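You operate a simulated robot arm through the tools that you are given. There is no shell and no other tool. Be economical: measure what you need, move in short steps, check, and stop when the job is done.

You are at the controls of a simulated robot arm. One attempt, no reset.

JOB
Warm the wash tank to about 35 C and wash the hub on its grid.
Fine: heater off after the wash; stand the hub on the drain rack; the lid stays open.

Only the result counts: the job must be done as asked and must still hold three seconds after the hand-in. Knocking over, shifting, dropping, spilling or breaking anything else fails it. Lids that push on must go on centred and level and be pressed home; caps that screw on are set level and turned clockwise until they are tight.

ROBOT AND FRAMES
A 7-joint arm with a two-finger parallel gripper on a trunk, on a base that drives. Base frame: it is fixed to the floor where the robot stands at the start and does not move with it; the origin is under the middle of the robot, x ahead of it, y to its left, z up. Readings come in mm, rad, newtons and seconds.
Its first joint turns from -2.897 to 2.897 rad. Places, roughly: drain rack [900, 800, 900]; heater dial [900, 0, 800]; thermometer [800, 400, 800]; wash tank [1100, 300, 800]. Payload 1.57 kg.
The TCP is the grasp point between the finger pads, 30 mm short of the fingertips. In the tool frame z runs along the fingers and y along their closing line. The gripper opens to 110 mm. The fingers are 24 mm wide and 12 mm thick; the gripper's body (48 by 112 mm) begins 78 mm behind the TCP.
Orientation is that of the tool frame in the base frame, as [roll, pitch, yaw] about the fixed x, y, z axes, in that order (R = Rz(yaw) Ry(pitch) Rx(roll)). With the fingers straight down and closing along the base's y, the tool's x points along the base's -x, its y along +y and its z along -z.

CONTROLS
- The arm moves only by the tool send_rows. Its arguments are lists of equal length, an entry for each row: "travel": the shift along the base's x, y, z in mm, a list of three; "delta_rot": the turn, a rotation vector about the base's x, y, z in rad, a list of three; "grip": the closure, from 0 (fully open) to 1 (shut). In form: {"travel": [[tx, ty, tz], ...], "delta_rot": [[ax, ay, az], ...], "grip": [grip, ...]}. A call has 1 to 12 rows; each row shifts and turns the commanded pose from where the row before left it. Each row takes 0.2 s and may step no farther than 50 mm and 0.15 rad from the row before; otherwise, or with a gripper value out of range, the whole call is refused. Where a pose cannot be reached the arm comes as near as it can. A force on the tool above 40 N (or 10 N above the force at the start of the call, whichever is more), or a blocked arm, ends the call early, and 0.2 s more pass. Each finger travels about 108 mm/s and halts on what it meets, pressing with about 24 N; the grip force reading is that of the motor and also rises with nothing between the fingers. The clock runs only during rows and for 0.2 s after the last one: add rows that do not move to give the fingers time. The reply holds the time, the measured pose of the TCP, the force on the tool along the base axes, the opening and the grip force, in the units named above and with some noise, with the torque about the TCP (base axes, N m) and any sound that the robot's microphone picked up, and new pictures: "views" is both (left out), scene, wrist or none.
- Cameras (640 x 400 px; columns grow to the right, rows downward): "scene" is now at [504.5, 230.8, 1360.3]; the picture's right is [0.37, -0.93, 0.00], its down [-0.17, -0.07, -0.98] and it looks along [0.91, 0.36, -0.18] (base axes); focal length 214 px, centre (320, 200). "wrist" rides on the gripper at [70, 16, -141] in the tool frame; the picture's right is [-0.23, 0.97, 0.00], its down [-0.86, -0.20, -0.48] and it looks along [-0.47, -0.11, 0.88] (tool axes); focal length 222 px, centre (320, 200). There is no depth. A picture from a camera that has moved, and an enlarged one, comes with that camera's place and axes in the base frame and with its lens. The place of the scene camera against the robot may be out by one fixed shift of up to 12 mm in any direction.
- lift_body(by): slides the trunk up (or, below 0, down) by that many mm; the arm and the scene camera ride with it, the base frame stays. It gives what a move gives, with no picture.
- steer(legs): drives the robot by 1 to 6 legs, each [ahead, left, turn to the left] in mm, mm and rad, along the robot's own axes; the way and the turn of a leg run together, so that a leg with both is an arc; at most 1500 mm and 3.142 rad a leg. The arm and the cameras ride along, it lands a little off, and it stops where it bumps. It gives what a move gives, and a new picture of the scene camera.
- turn_head(pan, tilt): turns the head with the scene camera to pan (to the left, within 1.798 rad either way) and tilt (down, from -0.506 to 1.204), counted from straight ahead of the robot. It gives what a move gives, and a new picture of the scene camera.
- inspect(camera, box): a new picture of the part [left, top, right, bottom] of that camera's present view, enlarged. It takes no simulated time.
- close_job(): hands the job in; it is judged then, once.

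Go step by step. Nothing tells you exact positions but the pictures and the camera data: compare them with the known pose of the tool, close in by small moves and look again before you grip or let go. The budget is 120 turns and 260 pictures, counting those below and the enlarged ones. Unless the task says otherwise, let go and move clear before handing in, and close with one line.

The tools are called after "Emit:" by a JSON object that holds its "method" and its "body". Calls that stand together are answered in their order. send_rows: Moves the arm, as the interface text tells. Its arguments: {"type":"object","properties":{"travel":{"type":"array","items":{"type":"array","items":{"type":"number"}}},"delta_rot":{"type":"array","items":{"type":"array","items":{"type":"number"}}},"grip":{"type":"array","items":{"type":"number"}},"views":{"type":"string","enum":["both","scene","wrist","none"]}},"required":["travel","delta_rot","grip"]} The other tools are called the same way: lift_body (by) slides the trunk up or down; steer (legs) drives the base; turn_head (pan, tilt) turns the head that bears the scene camera; inspect (camera, box) takes an enlarged picture of a part of a camera's view; close_job () hands the job in.

At the start:

```text
time_s: 0.0
tcp_pos: [674.7, 177.2, 1323.0]
tool_rot: [3.126, -0.031, 3.141]
wrist_force: [-0.2, -0.1, -0.5]
torque: [0.03, -0.05, -0.01]
grip_width: 110.0
gripper_force: 0.1
trunk travel left (down, up): [-358.0, 252.0]
robot x, y, heading: [0.0, 2.5, -0.001]
head pan, tilt: [0.38, 0.182]
```

scene: 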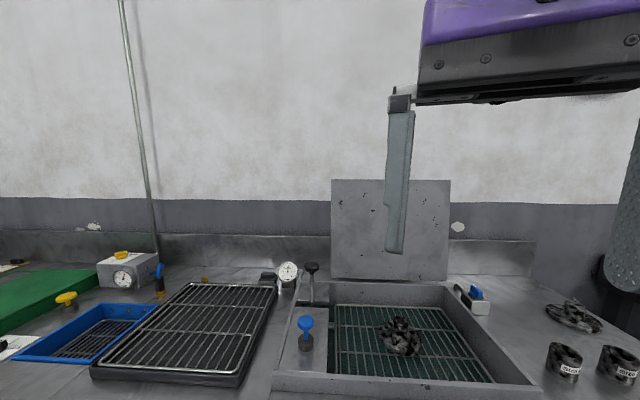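
wrist: 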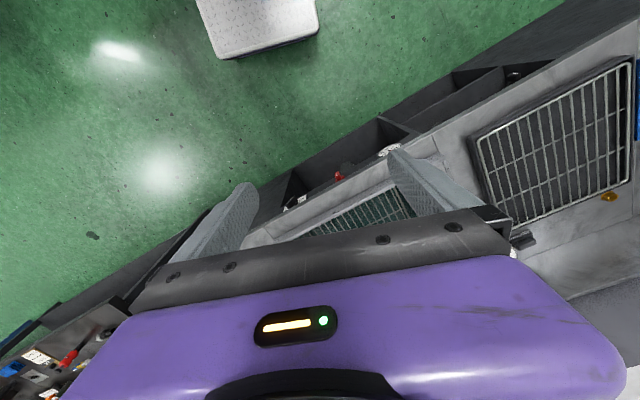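

I see the wash tank with a hub on its grid, a rack to the left, a gauge, and several blue or yellow knobs. I'll take enlarged views before moving anything.

Emit:
{"method": "inspect", "body": {"camera": "scene", "box": [260, 240, 420, 400]}}

Emit:
{"method": "inspect", "body": {"camera": "scene", "box": [420, 240, 640, 400]}}

Emit:
{"method": "inspect", "body": {"camera": "scene", "box": [0, 220, 280, 400]}}

```text
2.50 times, centred on (340, 320) of scene
camera zoom: at [504.5, 230.8, 1360.3], right [0.37, -0.93, 0.0], down [-0.17, -0.07, -0.98], along [0.91, 0.36, -0.18], focal length 536 px, centre (270, -100)
```

zoom: 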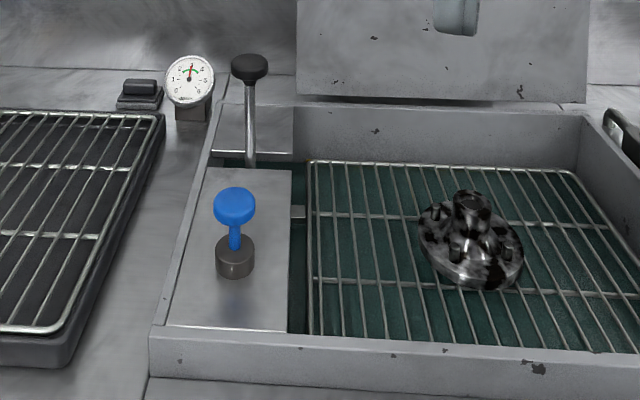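

```text
2.50 times, centred on (530, 320) of scene
camera zoom: at [504.5, 230.8, 1360.3], right [0.37, -0.93, 0.0], down [-0.17, -0.07, -0.98], along [0.91, 0.36, -0.18], focal length 536 px, centre (-205, -100)
```

zoom: 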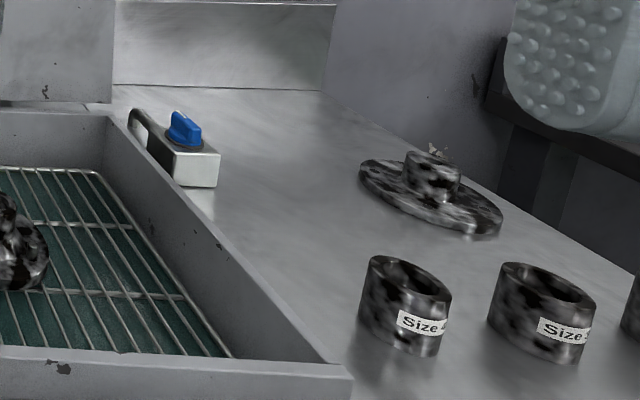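

```text
2.22 times, centred on (140, 310) of scene
camera zoom: at [504.5, 230.8, 1360.3], right [0.37, -0.93, 0.0], down [-0.17, -0.07, -0.98], along [0.91, 0.36, -0.18], focal length 477 px, centre (720, -44)
```

zoom: 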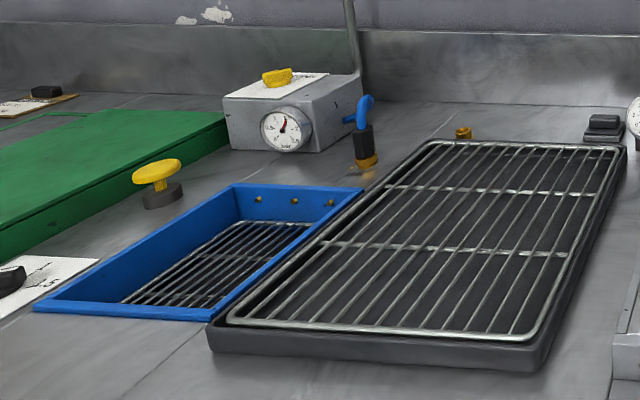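

The drain rack and the tank match the listed places. The heater dial and thermometer should sit below the current view, near the front of the bench, so I'll tilt the head down.

Emit:
{"method": "turn_head", "body": {"pan": 0.1, "tilt": 0.75}}

```text
time_s: 1.0
tcp_pos: [674.6, 177.0, 1320.2]
tool_rot: [3.123, -0.036, -3.141]
wrist_force: [0.3, 0.0, -0.1]
torque: [0.0, -0.01, 0.0]
grip_width: 110.1
gripper_force: 0.0
trunk travel left (down, up): [-358.0, 252.0]
robot x, y, heading: [-1.9, -1.8, -0.0]
head pan, tilt: [0.099, 0.75]
camera scene: at [500.6, 204.6, 1309.0], right [0.1, -0.99, 0.0], down [-0.68, -0.07, -0.73], along [0.73, 0.07, -0.68], focal length 214 px, centre (320, 200)
```

scene: 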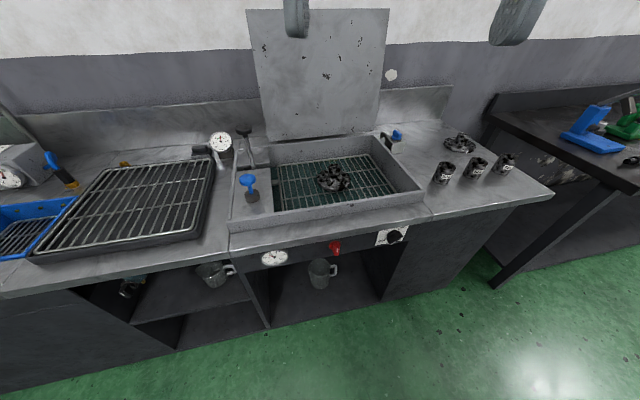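

Emit:
{"method": "inspect", "body": {"camera": "scene", "box": [240, 215, 420, 295]}}

Emit:
{"method": "inspect", "body": {"camera": "scene", "box": [200, 110, 440, 240]}}

Emit:
{"method": "inspect", "body": {"camera": "scene", "box": [370, 220, 420, 250]}}

Emit:
{"method": "inspect", "body": {"camera": "scene", "box": [250, 240, 300, 272]}}

```text
3.56 times, centred on (330, 255) of scene
camera zoom: at [500.6, 204.6, 1309.0], right [0.1, -0.99, 0.0], down [-0.68, -0.07, -0.73], along [0.73, 0.07, -0.68], focal length 763 px, centre (284, 4)
```

zoom: 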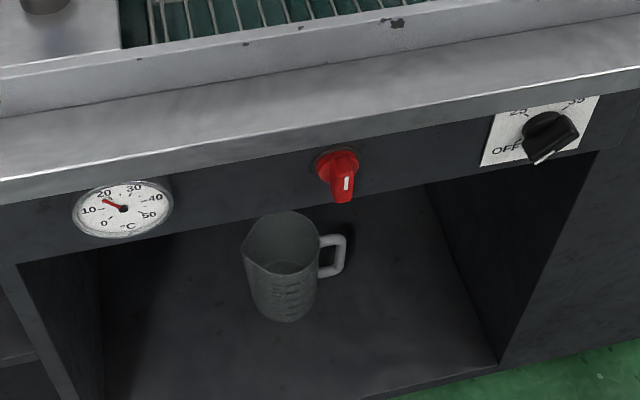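

```text
2.67 times, centred on (320, 175) of scene
camera zoom: at [500.6, 204.6, 1309.0], right [0.1, -0.99, 0.0], down [-0.68, -0.07, -0.73], along [0.73, 0.07, -0.68], focal length 572 px, centre (320, 267)
```

zoom: 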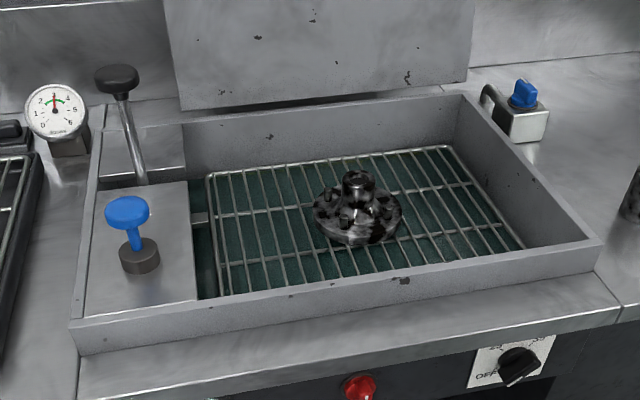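

```text
12.80 times, centred on (395, 235) of scene
camera zoom: at [500.6, 204.6, 1309.0], right [0.1, -0.99, 0.0], down [-0.68, -0.07, -0.73], along [0.73, 0.07, -0.68], focal length 2745 px, centre (-640, -248)
```

zoom: 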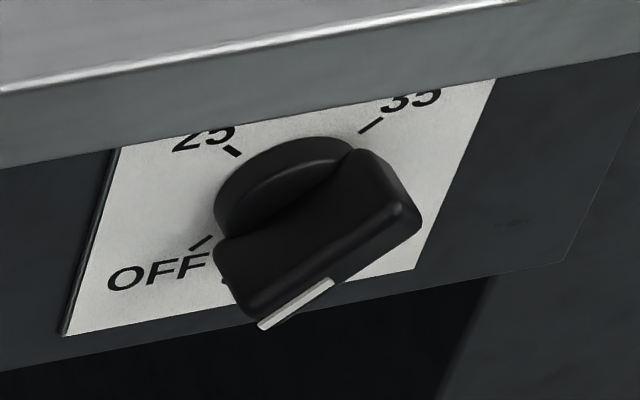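

```text
12.50 times, centred on (275, 256) of scene
camera zoom: at [500.6, 204.6, 1309.0], right [0.1, -0.99, 0.0], down [-0.68, -0.07, -0.73], along [0.73, 0.07, -0.68], focal length 2681 px, centre (882, -500)
```

zoom: 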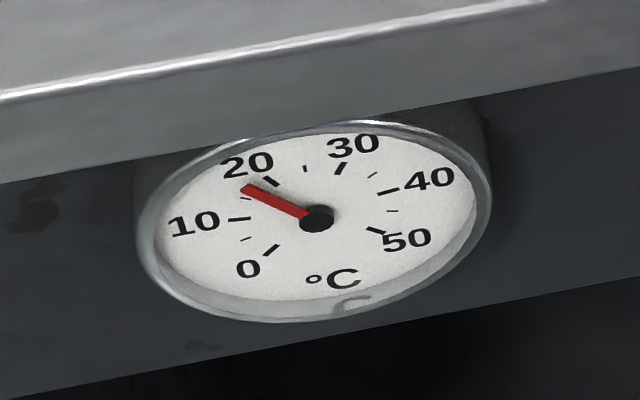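

The thermometer reads about 18 °C, and the heater dial on the front panel is at OFF. Next I'll look closely at the lever, the blue knob, the right-hand box and the red knob.

Emit:
{"method": "inspect", "body": {"camera": "scene", "box": [225, 120, 285, 220]}}

Emit:
{"method": "inspect", "body": {"camera": "scene", "box": [370, 120, 420, 160]}}

Emit:
{"method": "inspect", "body": {"camera": "scene", "box": [300, 150, 380, 200]}}

Emit:
{"method": "inspect", "body": {"camera": "scene", "box": [310, 230, 360, 265]}}

Emit:
{"method": "inspect", "body": {"camera": "scene", "box": [190, 120, 250, 165]}}

```text
4.00 times, centred on (255, 170) of scene
camera zoom: at [500.6, 204.6, 1309.0], right [0.1, -0.99, 0.0], down [-0.68, -0.07, -0.73], along [0.73, 0.07, -0.68], focal length 858 px, centre (580, 320)
```

zoom: 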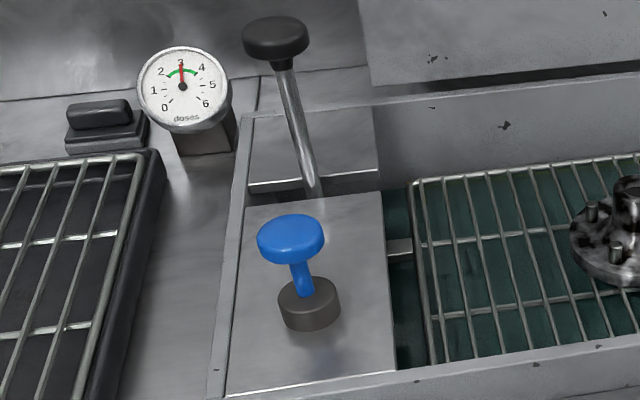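

```text
10.00 times, centred on (395, 140) of scene
camera zoom: at [500.6, 204.6, 1309.0], right [0.1, -0.99, 0.0], down [-0.68, -0.07, -0.73], along [0.73, 0.07, -0.68], focal length 2145 px, centre (-430, 800)
```

zoom: 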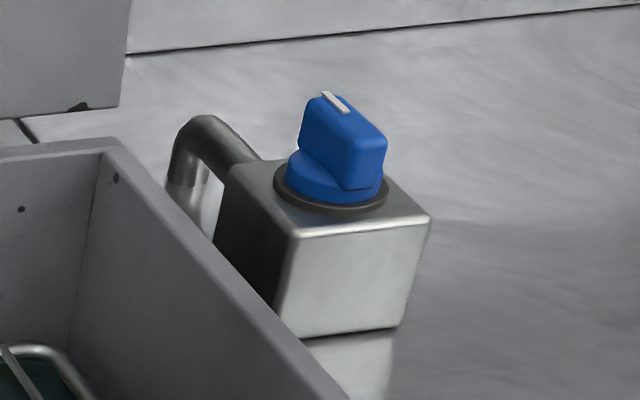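

```text
8.00 times, centred on (340, 175) of scene
camera zoom: at [500.6, 204.6, 1309.0], right [0.1, -0.99, 0.0], down [-0.68, -0.07, -0.73], along [0.73, 0.07, -0.68], focal length 1716 px, centre (160, 400)
```

zoom: 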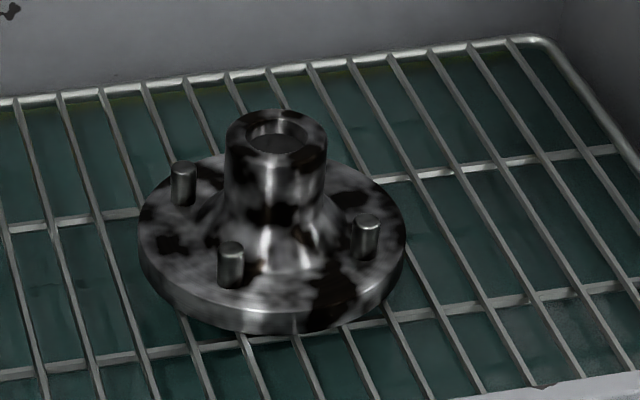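

```text
11.43 times, centred on (335, 248) of scene
camera zoom: at [500.6, 204.6, 1309.0], right [0.1, -0.99, 0.0], down [-0.68, -0.07, -0.73], along [0.73, 0.07, -0.68], focal length 2451 px, centre (149, -343)
```

zoom: 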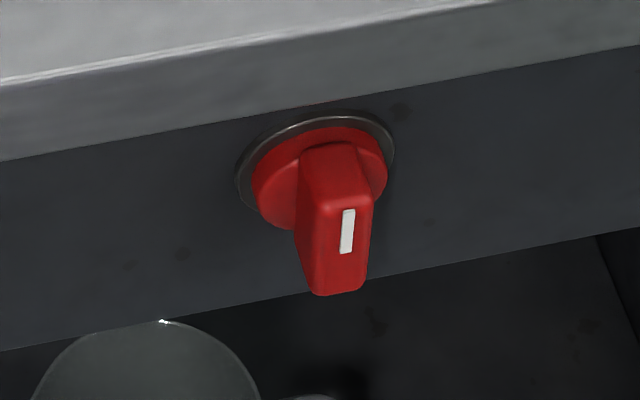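

```text
8.89 times, centred on (220, 142) of scene
camera zoom: at [500.6, 204.6, 1309.0], right [0.1, -0.99, 0.0], down [-0.68, -0.07, -0.73], along [0.73, 0.07, -0.68], focal length 1906 px, centre (1209, 711)
```

zoom: 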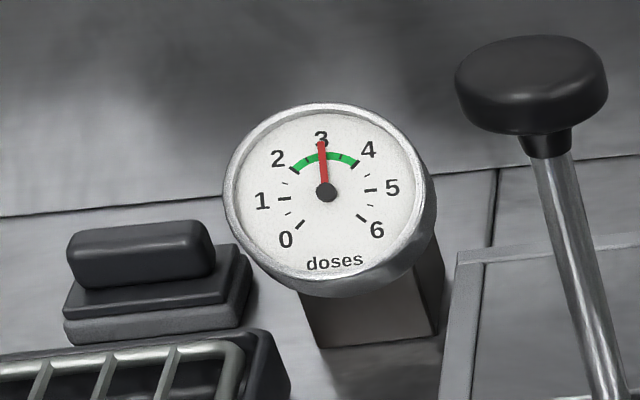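

The doses gauge is at 3, inside the green band, so I'll leave the blue soap plunger, the red drain valve and the water tap alone. The first job is the heater dial near [916, 21, 800] on a bench turned about 0.31 rad, so I'll lower the arm clear of the head.

Emit:
{"method": "send_rows", "body": {"travel": [[0, -30, -45], [0, -30, -45], [0, -30, -45], [0, -30, -45], [0, -30, -45], [0, -30, -45], [0, -30, -45], [0, -30, -45]], "delta_rot": [[0, 0, 0], [0, 0, 0], [0, 0, 0], [0, 0, 0], [0, 0, 0], [0, 0, 0], [0, 0, 0], [0, 0, 0]], "grip": [0, 0, 0, 0, 0, 0, 0, 0], "views": "both"}}

```text
refused: row 1 steps farther than a row can; nothing moved
```

The step was too long for a row, so I'll use shorter ones.

Emit:
{"method": "send_rows", "body": {"travel": [[0, -25, -40], [0, -25, -40], [0, -25, -40], [0, -25, -40], [0, -25, -40], [0, -25, -40], [0, -25, -40], [0, -25, -40], [0, -25, -40]], "delta_rot": [[0, 0, 0], [0, 0, 0], [0, 0, 0], [0, 0, 0], [0, 0, 0], [0, 0, 0], [0, 0, 0], [0, 0, 0], [0, 0, 0]], "grip": [0, 0, 0, 0, 0, 0, 0, 0, 0], "views": "both"}}

```text
time_s: 3.0
tcp_pos: [674.5, -49.3, 962.0]
tool_rot: [3.126, -0.031, 3.142]
wrist_force: [-0.7, 0.7, -0.2]
torque: [-0.01, 0.04, -0.02]
grip_width: 109.7
gripper_force: 0.1
trunk travel left (down, up): [-358.0, 252.0]
robot x, y, heading: [1.8, -0.3, 0.003]
head pan, tilt: [0.099, 0.75]
camera scene: at [500.4, 204.9, 1309.0], right [0.1, -0.99, 0.0], down [-0.68, -0.07, -0.73], along [0.73, 0.07, -0.68], focal length 214 px, centre (320, 200)
camera wrist: at [608.0, -34.3, 1104.8], right [0.23, 0.97, 0.01], down [0.87, -0.21, 0.45], along [0.44, -0.09, -0.89], focal length 222 px, centre (320, 200)
```

scene: 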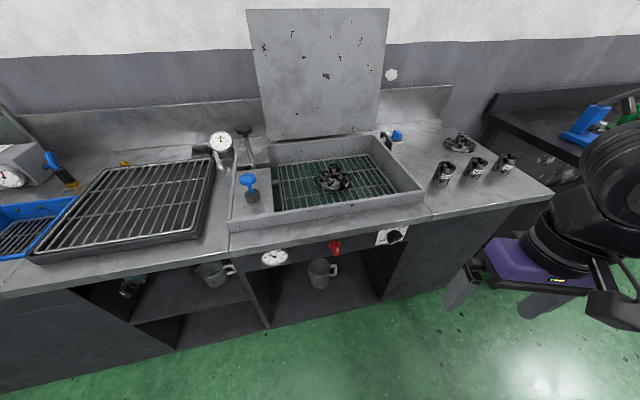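
wrist: 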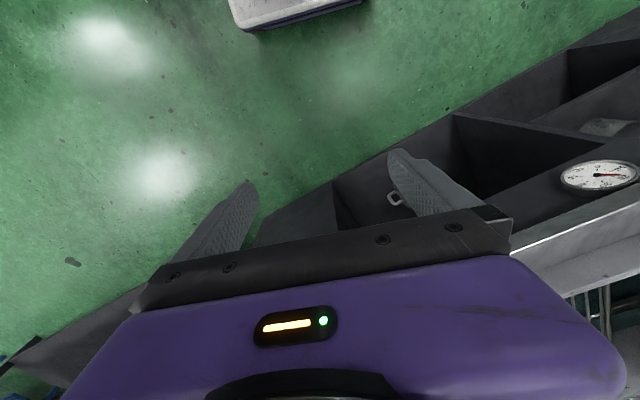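

Now I'll pitch the tool to horizontal, pointing towards the panel.

Emit:
{"method": "send_rows", "body": {"travel": [[0, 0, 0], [0, 0, 0], [0, 0, 0], [0, 0, 0], [0, 0, 0], [0, 0, 0], [0, 0, 0], [0, 0, 0], [0, 0, 0], [0, 0, 0], [0, 0, 0], [0, 0, 0]], "delta_rot": [[0, -0.14, 0], [0, -0.14, 0], [0, -0.14, 0], [0, -0.14, 0], [0, -0.14, 0], [0, -0.14, 0], [0, -0.14, 0], [0, -0.14, 0], [0, -0.14, 0], [0, -0.14, 0], [0, -0.14, 0.03], [0, 0, 0.14]], "grip": [0, 0, 0, 0, 0, 0, 0, 0, 0, 0, 0, 0], "views": "both"}}

```text
time_s: 5.6
tcp_pos: [769.1, -69.6, 948.5]
tool_rot: [-3.118, 1.51, -2.93]
wrist_force: [-0.2, -0.2, 0.0]
torque: [0.02, 0.02, -0.01]
grip_width: 109.9
gripper_force: 0.1
out of reach, approached as far as the arm can: row 3, 4, 5, 6, 7, 8
trunk travel left (down, up): [-358.0, 252.0]
robot x, y, heading: [0.5, -3.5, 0.003]
head pan, tilt: [0.099, 0.75]
camera scene: at [500.4, 205.0, 1308.8], right [0.1, -0.99, 0.0], down [-0.68, -0.07, -0.73], along [0.73, 0.07, -0.68], focal length 214 px, centre (320, 200)
camera wrist: at [622.6, -80.2, 886.9], right [-0.17, 0.96, 0.23], down [-0.38, -0.27, 0.88], along [0.91, 0.06, 0.41], focal length 222 px, centre (320, 200)
```

scene: 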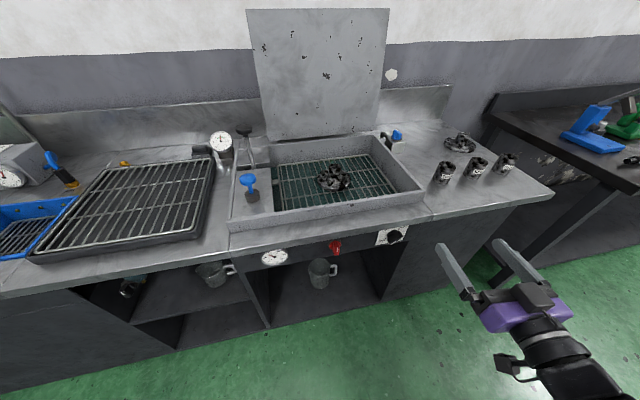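
wrist: 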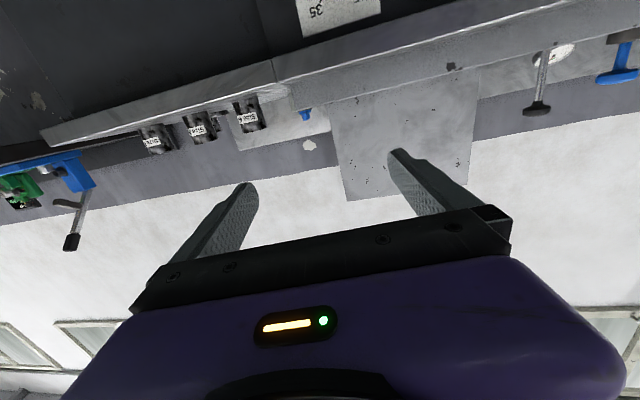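

The tool is nearly horizontal, but the arm is cramped this close. I'll drive back 150 mm to give it room.

Emit:
{"method": "steer", "body": {"legs": [[-150, 0, 0]]}}

Emit:
{"method": "send_rows", "body": {"travel": [[0, 0, 0], [0, 0, 0], [0, 0, 0], [0, 0, 0], [0, 0, 0], [0, 0, 0], [0, 0, 0], [0, 0, 0], [0, 0, 0], [0, 0, 0], [0, 0, 0], [0, 0, 0]], "delta_rot": [[0.02, -0.06, 0.12], [-0.14, -0.045, 0], [-0.14, -0.045, 0], [-0.14, -0.045, 0], [-0.14, -0.045, 0], [-0.14, -0.045, 0], [-0.14, -0.045, 0], [-0.14, -0.045, 0], [-0.14, -0.045, 0], [-0.14, -0.045, 0], [-0.14, -0.045, 0], [-0.14, -0.045, 0]], "grip": [0, 0, 0, 0, 0, 0, 0, 0, 0, 0, 0, 0], "views": "both"}}

```text
time_s: 7.0
tcp_pos: [620.1, -67.2, 948.2]
tool_rot: [-3.123, 1.508, -2.934]
wrist_force: [-0.4, -0.3, -0.3]
torque: [-0.01, 0.01, 0.01]
grip_width: 110.2
gripper_force: 0.0
trunk travel left (down, up): [-358.0, 252.0]
robot x, y, heading: [-149.8, -1.1, 0.004]
head pan, tilt: [0.099, 0.75]
camera scene: at [349.7, 205.7, 1308.9], right [0.1, -0.99, 0.0], down [-0.68, -0.07, -0.73], along [0.73, 0.07, -0.68], focal length 214 px, centre (320, 200)
```

scene: 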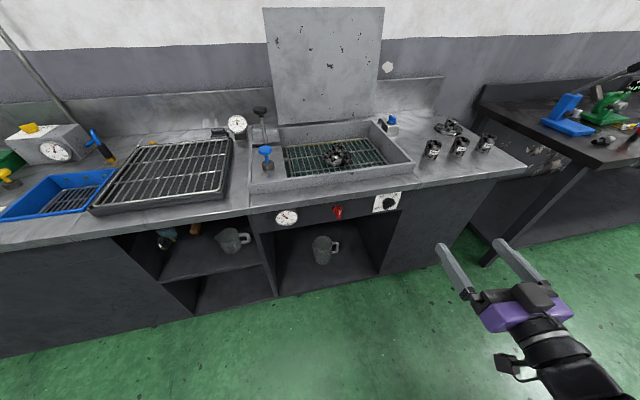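

```text
time_s: 9.6
tcp_pos: [619.4, -69.1, 948.6]
tool_rot: [-1.568, -0.047, -1.261]
wrist_force: [-0.1, 0.0, 0.3]
torque: [-0.04, -0.01, 0.01]
grip_width: 110.1
gripper_force: 0.1
trunk travel left (down, up): [-358.0, 252.0]
robot x, y, heading: [-148.7, 1.8, 0.004]
head pan, tilt: [0.099, 0.75]
camera scene: at [349.8, 205.7, 1308.9], right [0.1, -0.99, 0.0], down [-0.68, -0.07, -0.73], along [0.73, 0.07, -0.68], focal length 214 px, centre (320, 200)
camera wrist: at [506.2, -177.9, 934.1], right [-0.05, 0.17, -0.98], down [-0.72, 0.68, 0.16], along [0.69, 0.72, 0.09], focal length 222 px, centre (320, 200)
```

scene: 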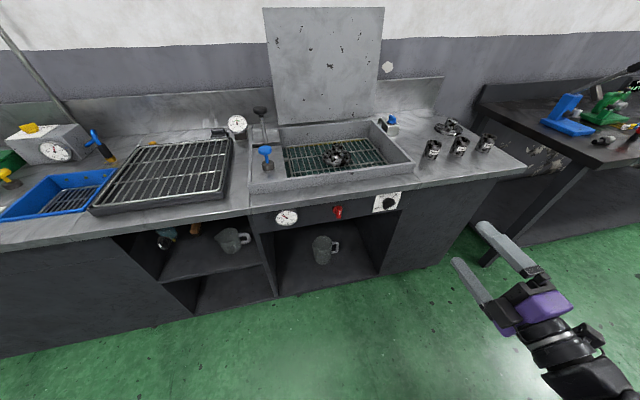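
wrist: 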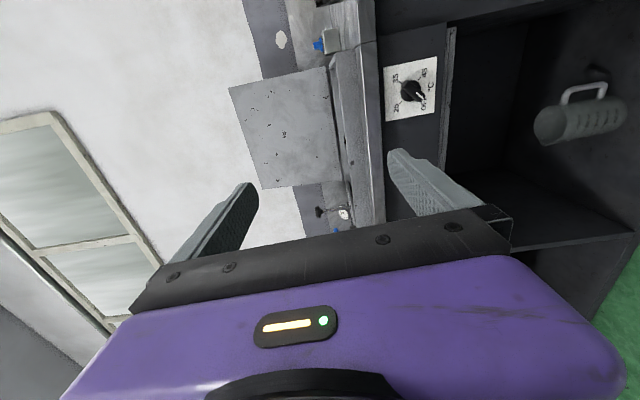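

The dial is now visible in both cameras, so I'll zoom in to triangulate it and read the scale.

Emit:
{"method": "inspect", "body": {"camera": "wrist", "box": [370, 40, 450, 130]}}

Emit:
{"method": "inspect", "body": {"camera": "scene", "box": [360, 185, 410, 220]}}

```text
4.44 times, centred on (410, 85) of wrist
camera zoom: at [506.2, -177.9, 934.1], right [-0.05, 0.17, -0.98], down [-0.72, 0.68, 0.16], along [0.69, 0.72, 0.09], focal length 987 px, centre (-80, 711)
```

zoom: 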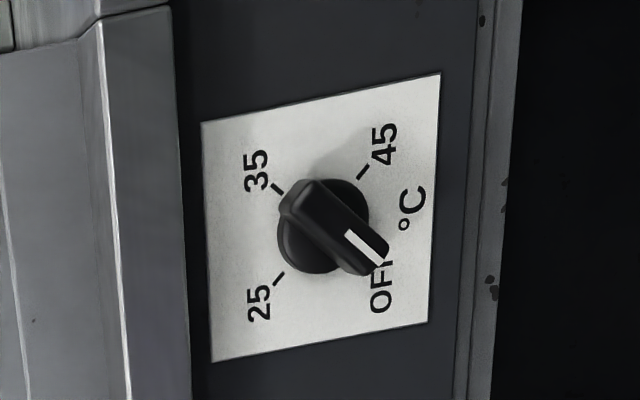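

```text
11.43 times, centred on (385, 202) of scene
camera zoom: at [349.8, 205.7, 1308.9], right [0.1, -0.99, 0.0], down [-0.68, -0.07, -0.73], along [0.73, 0.07, -0.68], focal length 2451 px, centre (-423, 171)
```

zoom: 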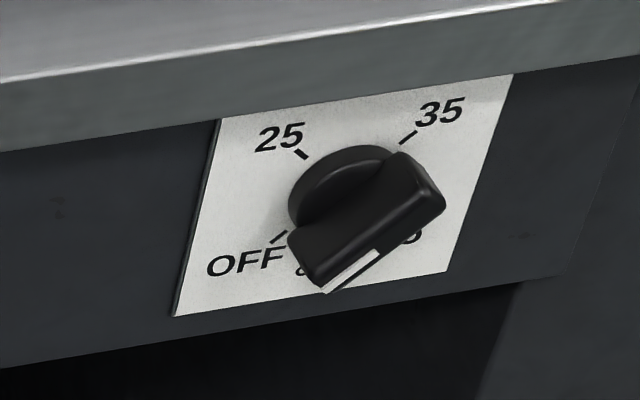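

The knob's wing centre triangulates to [929, 11, 769], and its pointer is at OFF, directly opposite 35. I'll finish the roll, move to a 150 mm standoff and half close the gripper so it clears the lip.

Emit:
{"method": "send_rows", "body": {"travel": [[33.4, 6.7, -35.8], [33.4, 6.7, -35.8], [33.4, 6.7, -35.8], [33.4, 6.7, -35.8], [33.4, 6.7, -35.8]], "delta_rot": [[-0.1405, -0.045, 0], [-0.1405, -0.045, 0], [-0.1405, -0.045, 0], [-0.1405, -0.045, 0], [-0.1405, -0.045, 0]], "grip": [0.55, 0.55, 0.55, 0.55, 0.55], "views": "both"}}

```text
time_s: 10.8
tcp_pos: [785.0, -34.8, 770.8]
tool_rot: [-1.571, -0.781, -1.259]
wrist_force: [1.0, -0.2, 0.6]
torque: [-0.01, 0.0, 0.04]
grip_width: 49.7
gripper_force: 0.1
trunk travel left (down, up): [-358.0, 252.0]
robot x, y, heading: [-149.6, 0.2, -0.001]
head pan, tilt: [0.099, 0.75]
camera scene: at [349.6, 205.1, 1309.1], right [0.1, -0.99, 0.0], down [-0.68, -0.07, -0.73], along [0.73, 0.07, -0.68], focal length 214 px, centre (320, 200)
camera wrist: at [668.6, -135.1, 807.8], right [0.16, -0.5, -0.85], down [-0.69, 0.56, -0.46], along [0.71, 0.66, -0.25], focal length 222 px, centre (320, 200)
```

scene: 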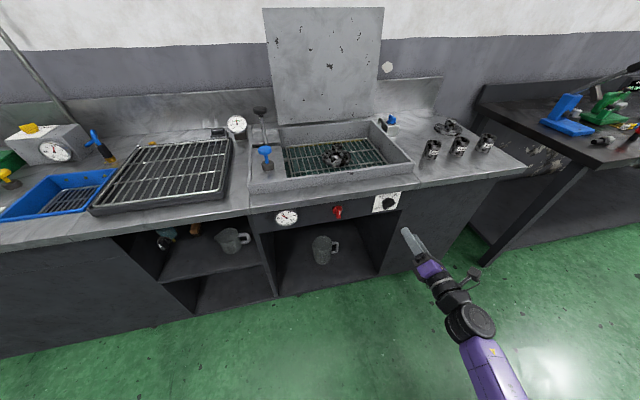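
wrist: 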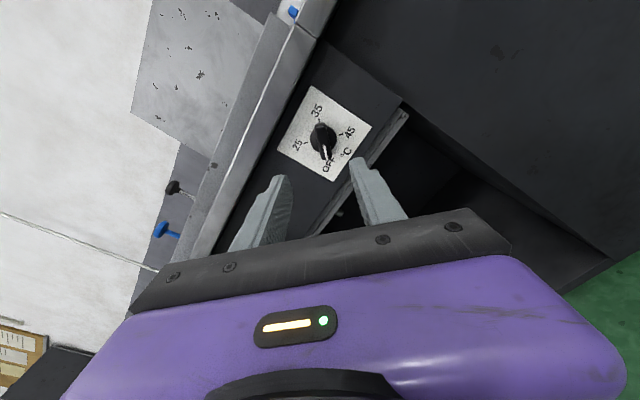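

The standoff view confirms the dial position. I'll go in 90 mm and check again.

Emit:
{"method": "send_rows", "body": {"travel": [[28.5, 9.2, 0], [28.5, 9.2, -1], [28.5, 9.2, -1]], "delta_rot": [[0, 0, 0], [0, 0, 0], [0, 0, 0]], "grip": [0.55, 0.55, 0.55], "views": "wrist"}}

Emit:
{"method": "inspect", "body": {"camera": "wrist", "box": [240, 100, 400, 230]}}

Emit:
{"method": "inspect", "body": {"camera": "scene", "box": [360, 180, 430, 240]}}

```text
time_s: 11.6
tcp_pos: [870.7, -8.2, 768.7]
tool_rot: [-1.571, -0.78, -1.258]
wrist_force: [0.1, -0.7, 1.6]
torque: [-0.05, 0.0, 0.01]
grip_width: 49.2
gripper_force: 0.2
trunk travel left (down, up): [-358.0, 252.0]
robot x, y, heading: [-154.4, 1.2, 0.006]
head pan, tilt: [0.099, 0.75]
camera wrist: at [754.6, -109.0, 805.6], right [0.16, -0.5, -0.85], down [-0.69, 0.56, -0.46], along [0.71, 0.66, -0.25], focal length 222 px, centre (320, 200)
```

wrist: 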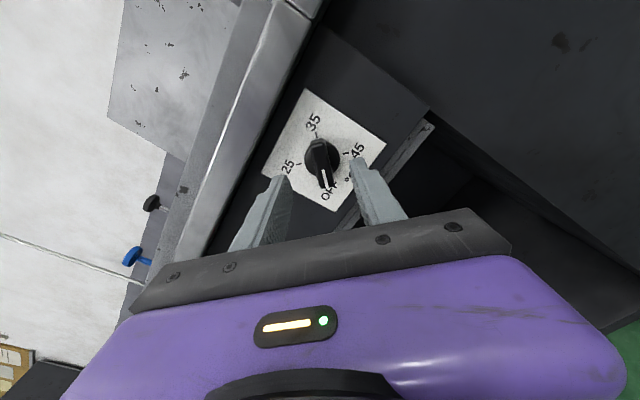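

```text
3.08 times, centred on (320, 165) of wrist
camera zoom: at [754.6, -109.0, 805.6], right [0.16, -0.5, -0.85], down [-0.69, 0.56, -0.46], along [0.71, 0.66, -0.25], focal length 684 px, centre (320, 308)
```

zoom: 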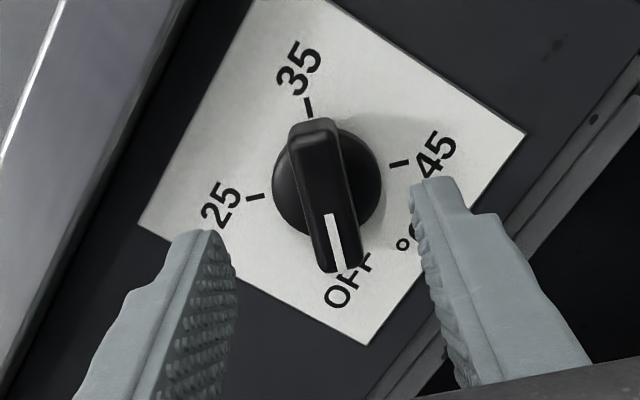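

```text
6.67 times, centred on (395, 210) of scene
camera zoom: at [349.7, 205.5, 1309.0], right [0.1, -0.99, 0.0], down [-0.68, -0.07, -0.73], along [0.73, 0.07, -0.68], focal length 1430 px, centre (-180, 133)
```

zoom: 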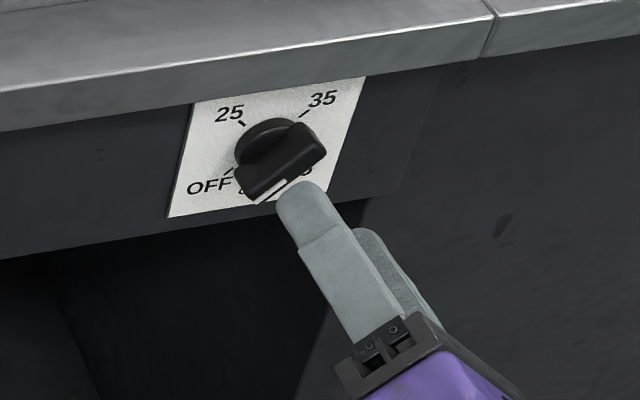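

It's well aligned, and the open fingers clear the knob's disc. I'll go in 45 mm more.

Emit:
{"method": "send_rows", "body": {"travel": [[19, 6.1, 0], [14.3, 5, 0], [9.5, 3, 0]], "delta_rot": [[0, 0, 0], [0, 0, 0], [0, 0, 0]], "grip": [0.55, 0.55, 0.55], "views": "wrist"}}

Emit:
{"method": "inspect", "body": {"camera": "wrist", "box": [240, 110, 400, 230]}}

Emit:
{"method": "inspect", "body": {"camera": "scene", "box": [360, 180, 430, 240]}}

```text
time_s: 12.3
tcp_pos: [914.2, 6.6, 768.6]
tool_rot: [-1.572, -0.781, -1.258]
wrist_force: [-0.3, 0.5, -0.5]
torque: [0.0, -0.01, 0.02]
grip_width: 49.4
gripper_force: 0.0
trunk travel left (down, up): [-358.0, 252.0]
robot x, y, heading: [-150.0, 2.7, 0.002]
head pan, tilt: [0.099, 0.75]
camera wrist: at [797.7, -94.1, 805.0], right [0.16, -0.5, -0.85], down [-0.69, 0.56, -0.46], along [0.71, 0.66, -0.25], focal length 222 px, centre (320, 200)
```

wrist: 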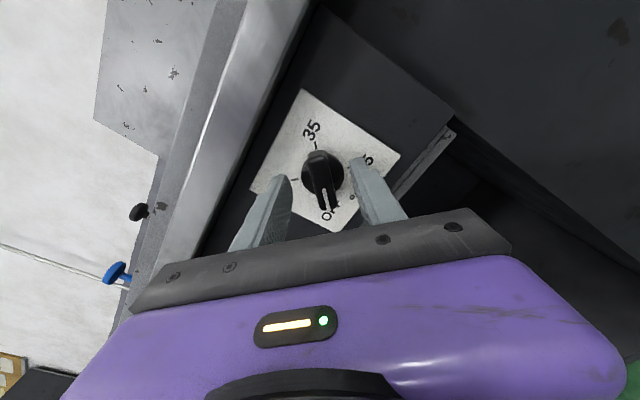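

```text
3.33 times, centred on (320, 170) of wrist
camera zoom: at [797.7, -94.1, 805.0], right [0.16, -0.5, -0.85], down [-0.69, 0.56, -0.46], along [0.71, 0.66, -0.25], focal length 740 px, centre (320, 300)
```

zoom: 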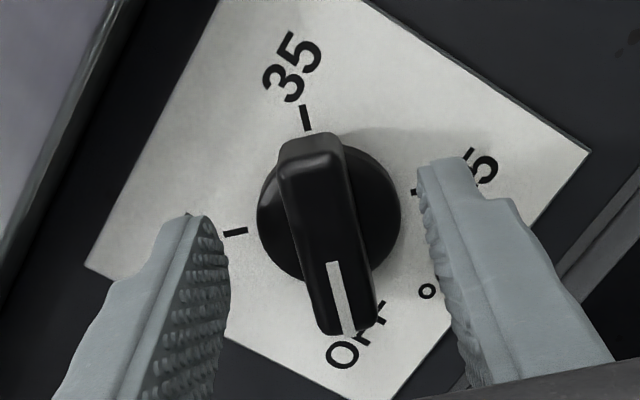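

```text
6.67 times, centred on (395, 210) of scene
camera zoom: at [349.8, 205.6, 1308.9], right [0.1, -0.99, 0.0], down [-0.68, -0.07, -0.73], along [0.73, 0.07, -0.68], focal length 1430 px, centre (-180, 133)
```

zoom: 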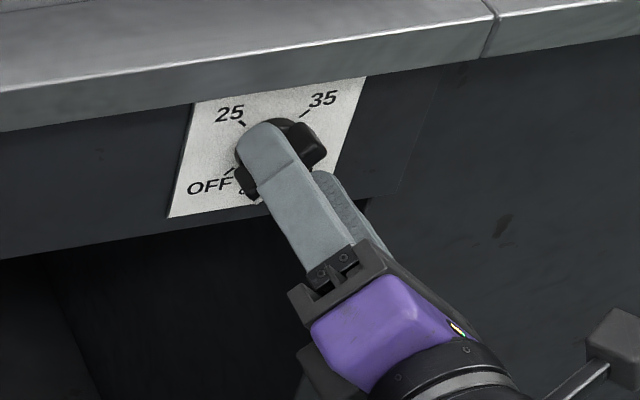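

The fingers straddle the wing, so I'll close on it.

Emit:
{"method": "send_rows", "body": {"travel": [[0, 0, 0], [0, 0, 0], [0, 0, 0]], "delta_rot": [[0, 0, 0], [0, 0, 0], [0, 0, 0]], "grip": [0.8, 1, 1], "views": "wrist"}}

Emit:
{"method": "inspect", "body": {"camera": "wrist", "box": [240, 110, 400, 230]}}

```text
time_s: 13.2
tcp_pos: [914.4, 5.8, 767.3]
tool_rot: [-1.572, -0.779, -1.259]
wrist_force: [5.0, -4.6, -6.9]
torque: [0.05, -0.26, -0.14]
grip_width: 16.1
gripper_force: 31.8
trunk travel left (down, up): [-358.0, 252.0]
robot x, y, heading: [-149.4, -0.6, 0.001]
head pan, tilt: [0.099, 0.75]
camera wrist: at [797.7, -95.0, 804.3], right [0.16, -0.5, -0.85], down [-0.69, 0.57, -0.46], along [0.71, 0.66, -0.25], focal length 222 px, centre (320, 200)
```

wrist: 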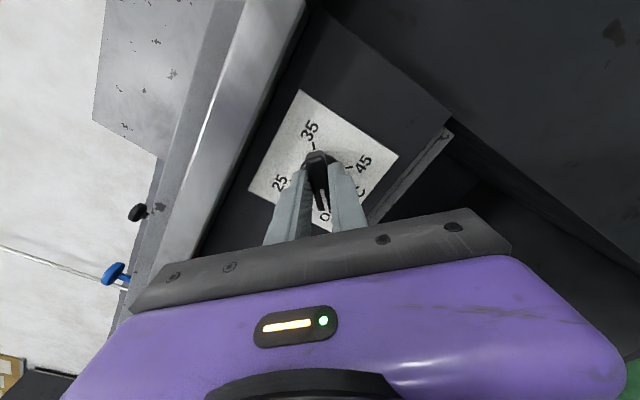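

```text
3.33 times, centred on (320, 170) of wrist
camera zoom: at [797.7, -95.0, 804.3], right [0.16, -0.5, -0.85], down [-0.69, 0.57, -0.46], along [0.71, 0.66, -0.25], focal length 740 px, centre (320, 300)
```

zoom: 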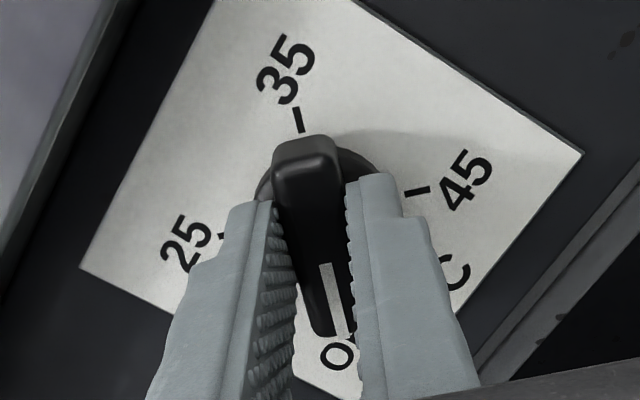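

I have a firm grip at 16 mm. I'll shift slightly to relieve the side force and begin the clockwise turn.

Emit:
{"method": "send_rows", "body": {"travel": [[0.5, -1, -1.5], [0, 0, 0], [0, 0, 0], [0, 0, 0], [0, 0, 0], [0, 0, 0], [0, 0, 0]], "delta_rot": [[0, 0, 0], [0.133, 0.043, 0], [0.133, 0.043, 0], [0.133, 0.043, 0], [0.133, 0.043, 0], [0.133, 0.043, 0], [0.133, 0.043, 0]], "grip": [1, 1, 1, 1, 1, 1, 1], "views": "wrist"}}

Emit:
{"method": "inspect", "body": {"camera": "wrist", "box": [240, 110, 400, 230]}}

```text
time_s: 14.8
tcp_pos: [914.0, 4.5, 765.3]
tool_rot: [-1.573, 0.062, -1.261]
wrist_force: [-16.6, -7.0, -6.0]
torque: [-0.07, 0.1, 0.17]
grip_width: 15.9
gripper_force: 32.0
trunk travel left (down, up): [-358.0, 252.0]
robot x, y, heading: [-151.3, 2.1, 0.006]
head pan, tilt: [0.099, 0.75]
camera wrist: at [800.4, -103.1, 743.8], right [-0.09, 0.27, -0.96], down [-0.71, 0.65, 0.25], along [0.7, 0.71, 0.14], focal length 222 px, centre (320, 200)
```

wrist: 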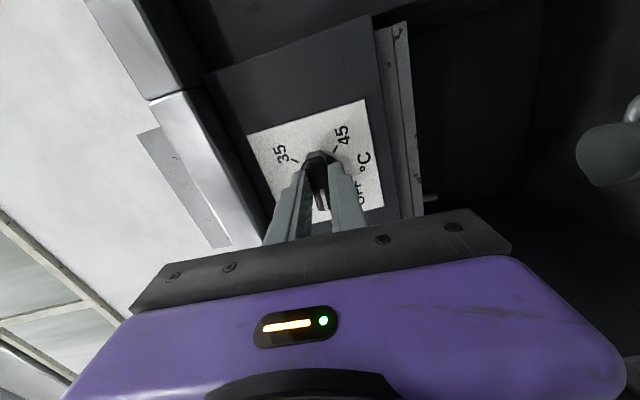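

```text
3.33 times, centred on (320, 170) of wrist
camera zoom: at [800.4, -103.1, 743.8], right [-0.09, 0.27, -0.96], down [-0.71, 0.65, 0.25], along [0.7, 0.71, 0.14], focal length 740 px, centre (320, 300)
```

zoom: 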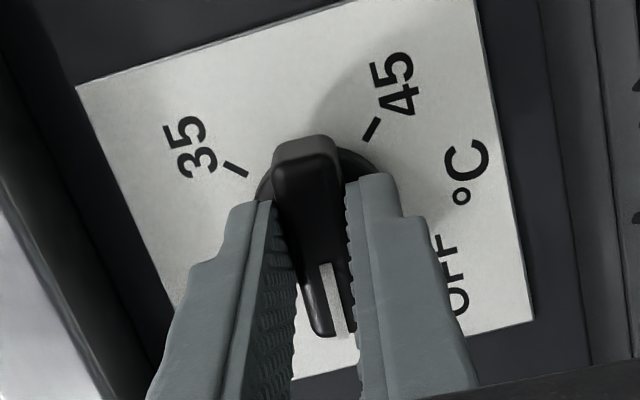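

The knob turns with the gripper. I'll ease back 2 mm and continue.

Emit:
{"method": "send_rows", "body": {"travel": [[-1.5, -0.5, 0], [0, 0, 0], [0, 0, 0], [0, 0, 0], [0, 0, 0], [0, 0, 0], [0, 0, 0], [0, 0, 0], [0, 0, 0]], "delta_rot": [[0, 0, 0], [0.133, 0.043, 0], [0.133, 0.043, 0], [0.133, 0.043, 0], [0.133, 0.043, 0], [0.133, 0.043, 0], [0.133, 0.043, 0], [0.133, 0.043, 0], [0.133, 0.043, 0]], "grip": [1, 1, 1, 1, 1, 1, 1, 1, 1], "views": "wrist"}}

Emit:
{"method": "inspect", "body": {"camera": "wrist", "box": [240, 110, 400, 230]}}

```text
time_s: 16.8
tcp_pos: [913.7, 7.2, 762.5]
tool_rot: [-1.58, 1.177, -1.268]
wrist_force: [-1.4, 7.8, -24.3]
torque: [-0.34, 0.97, 0.16]
grip_width: 15.9
gripper_force: 31.6
trunk travel left (down, up): [-358.0, 252.0]
robot x, y, heading: [-150.6, 5.3, 0.007]
head pan, tilt: [0.099, 0.75]
camera wrist: at [781.2, -47.2, 691.9], right [-0.3, 0.94, -0.16], down [-0.5, -0.01, 0.87], along [0.81, 0.34, 0.47], focal length 222 px, centre (320, 200)
```

wrist: 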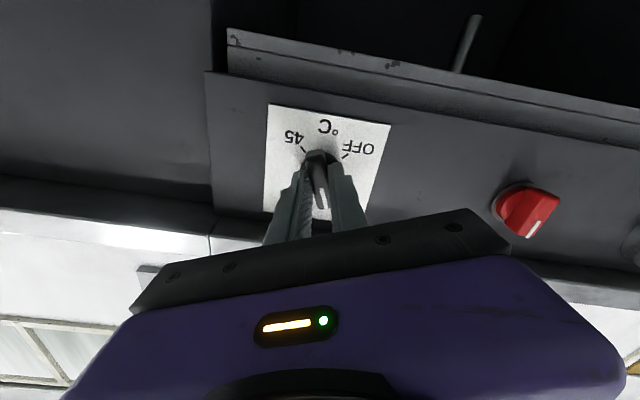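

```text
3.33 times, centred on (320, 170) of wrist
camera zoom: at [781.2, -47.2, 691.9], right [-0.3, 0.94, -0.16], down [-0.5, -0.01, 0.87], along [0.81, 0.34, 0.47], focal length 740 px, centre (320, 300)
```

zoom: 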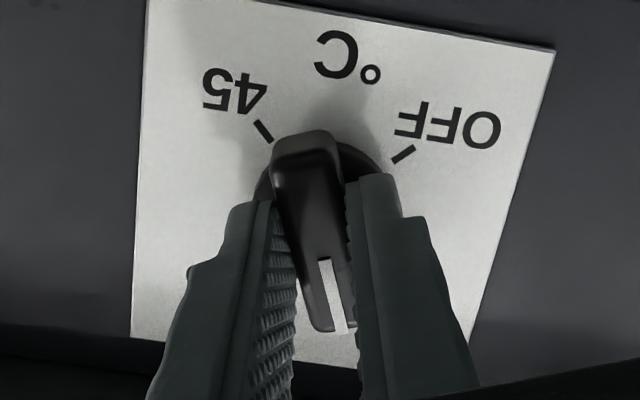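

It has turned about 112° with a downward load from the knob. I'll lower the command 4 mm and turn the last 68°.

Emit:
{"method": "send_rows", "body": {"travel": [[0, 1, -4], [0, 0, 0], [0, 0, 0], [0, 0, 0], [0, 0, 0], [0, 0, 0], [0, 0, 0], [0, 0, 0], [0, 0, 0]], "delta_rot": [[0, 0, 0], [0.14, 0.0455, 0], [0.14, 0.0455, 0], [0.14, 0.0455, 0], [0.14, 0.0455, 0], [0.14, 0.0455, 0], [0.14, 0.0455, 0], [0.14, 0.0455, 0], [0.14, 0.0455, 0]], "grip": [1, 1, 1, 1, 1, 1, 1, 1, 1], "views": "both"}}

Emit:
{"method": "inspect", "body": {"camera": "wrist", "box": [240, 110, 400, 230]}}

```text
time_s: 18.8
tcp_pos: [912.6, 9.5, 764.3]
tool_rot: [1.571, 0.789, 1.889]
wrist_force: [-21.6, 18.7, 1.2]
torque: [-0.05, -0.02, 0.77]
grip_width: 15.8
gripper_force: 31.6
trunk travel left (down, up): [-358.0, 252.0]
robot x, y, heading: [-152.2, 0.3, 0.006]
head pan, tilt: [0.099, 0.75]
camera scene: at [349.3, 206.3, 1309.1], right [0.1, -0.99, 0.0], down [-0.68, -0.07, -0.73], along [0.73, 0.07, -0.68], focal length 214 px, centre (320, 200)
camera wrist: at [759.3, 23.4, 725.1], right [-0.16, 0.5, 0.85], down [-0.22, -0.86, 0.46], along [0.96, -0.11, 0.25], focal length 222 px, centre (320, 200)
```

scene: 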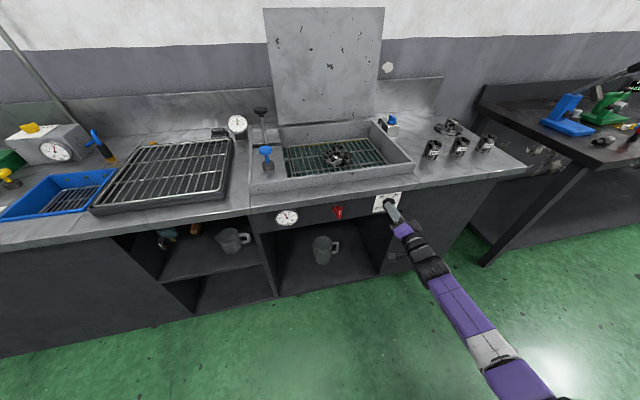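
wrist: 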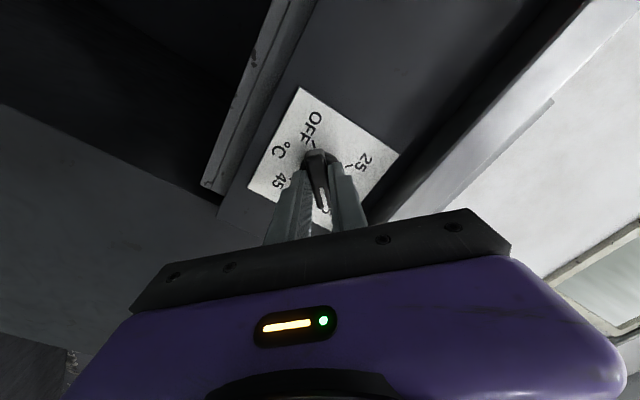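

```text
3.33 times, centred on (320, 170) of wrist
camera zoom: at [759.3, 23.4, 725.1], right [-0.16, 0.5, 0.85], down [-0.22, -0.86, 0.46], along [0.96, -0.11, 0.25], focal length 740 px, centre (320, 300)
```

zoom: 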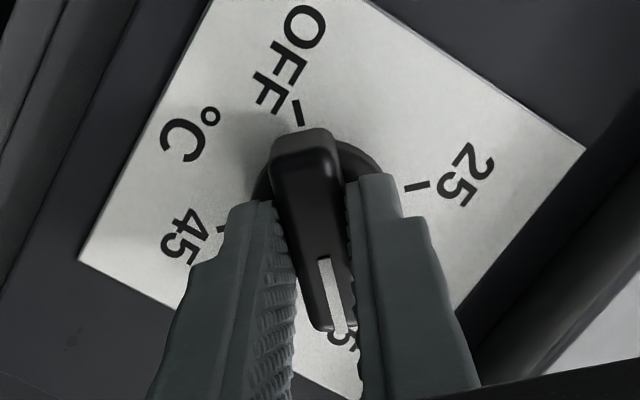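

The pointer is now on 35. I'll relieve the side load, let go, back straight out and check the thermometer.

Emit:
{"method": "send_rows", "body": {"travel": [[-0.5, 2, 0], [0, 0, 0], [0, 0, 0], [-28.5, -9.2, 0], [-28.5, -9.2, 0], [-28.5, -9.2, 0], [-28.5, -9.2, 0]], "delta_rot": [[0, 0, 0], [0, 0, 0], [0, 0, 0], [0, 0, 0], [0, 0, 0], [0, 0, 0], [0, 0, 0]], "grip": [1, 0.6, 0.55, 0.55, 0.55, 0.55, 0.55], "views": "wrist"}}

Emit:
{"method": "inspect", "body": {"camera": "scene", "box": [265, 185, 415, 235]}}

Emit:
{"method": "inspect", "body": {"camera": "scene", "box": [267, 205, 307, 230]}}

```text
time_s: 20.4
tcp_pos: [799.0, -25.2, 760.8]
tool_rot: [1.573, 0.789, 1.886]
wrist_force: [0.8, 0.7, -0.4]
torque: [-0.03, 0.04, -0.02]
grip_width: 49.4
gripper_force: 0.1
trunk travel left (down, up): [-358.0, 252.0]
robot x, y, heading: [-152.6, -3.2, -0.001]
head pan, tilt: [0.099, 0.75]
camera wrist: at [645.1, -11.2, 722.0], right [-0.16, 0.51, 0.85], down [-0.22, -0.86, 0.47], along [0.96, -0.11, 0.25], focal length 222 px, centre (320, 200)
```

wrist: 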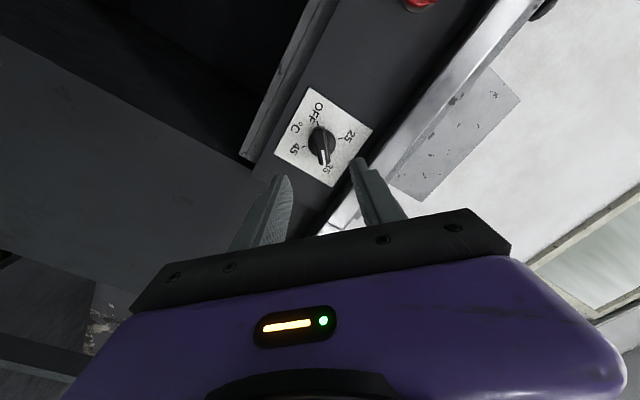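

```text
4.27 times, centred on (340, 210) of scene
camera zoom: at [349.9, 205.9, 1308.8], right [0.1, -0.99, 0.0], down [-0.68, -0.07, -0.73], along [0.73, 0.07, -0.68], focal length 915 px, centre (235, 157)
```

zoom: 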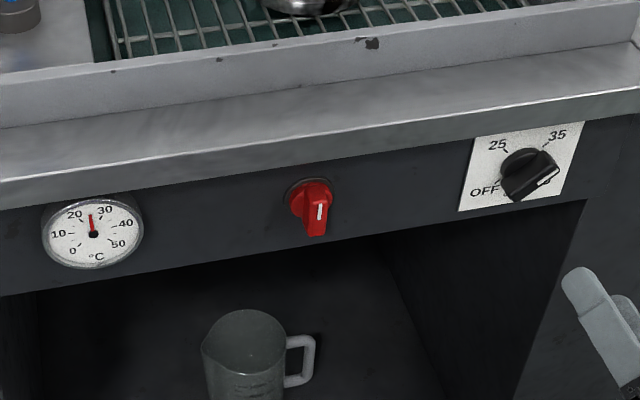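

```text
16.00 times, centred on (287, 218) of scene
camera zoom: at [349.9, 205.9, 1308.8], right [0.1, -0.99, 0.0], down [-0.68, -0.07, -0.73], along [0.73, 0.07, -0.68], focal length 3432 px, centre (848, -80)
```

zoom: 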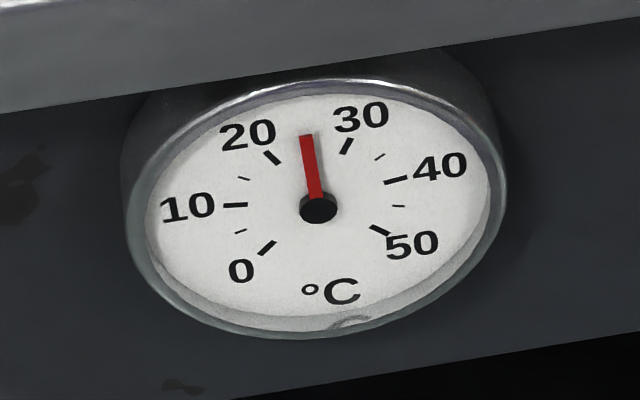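

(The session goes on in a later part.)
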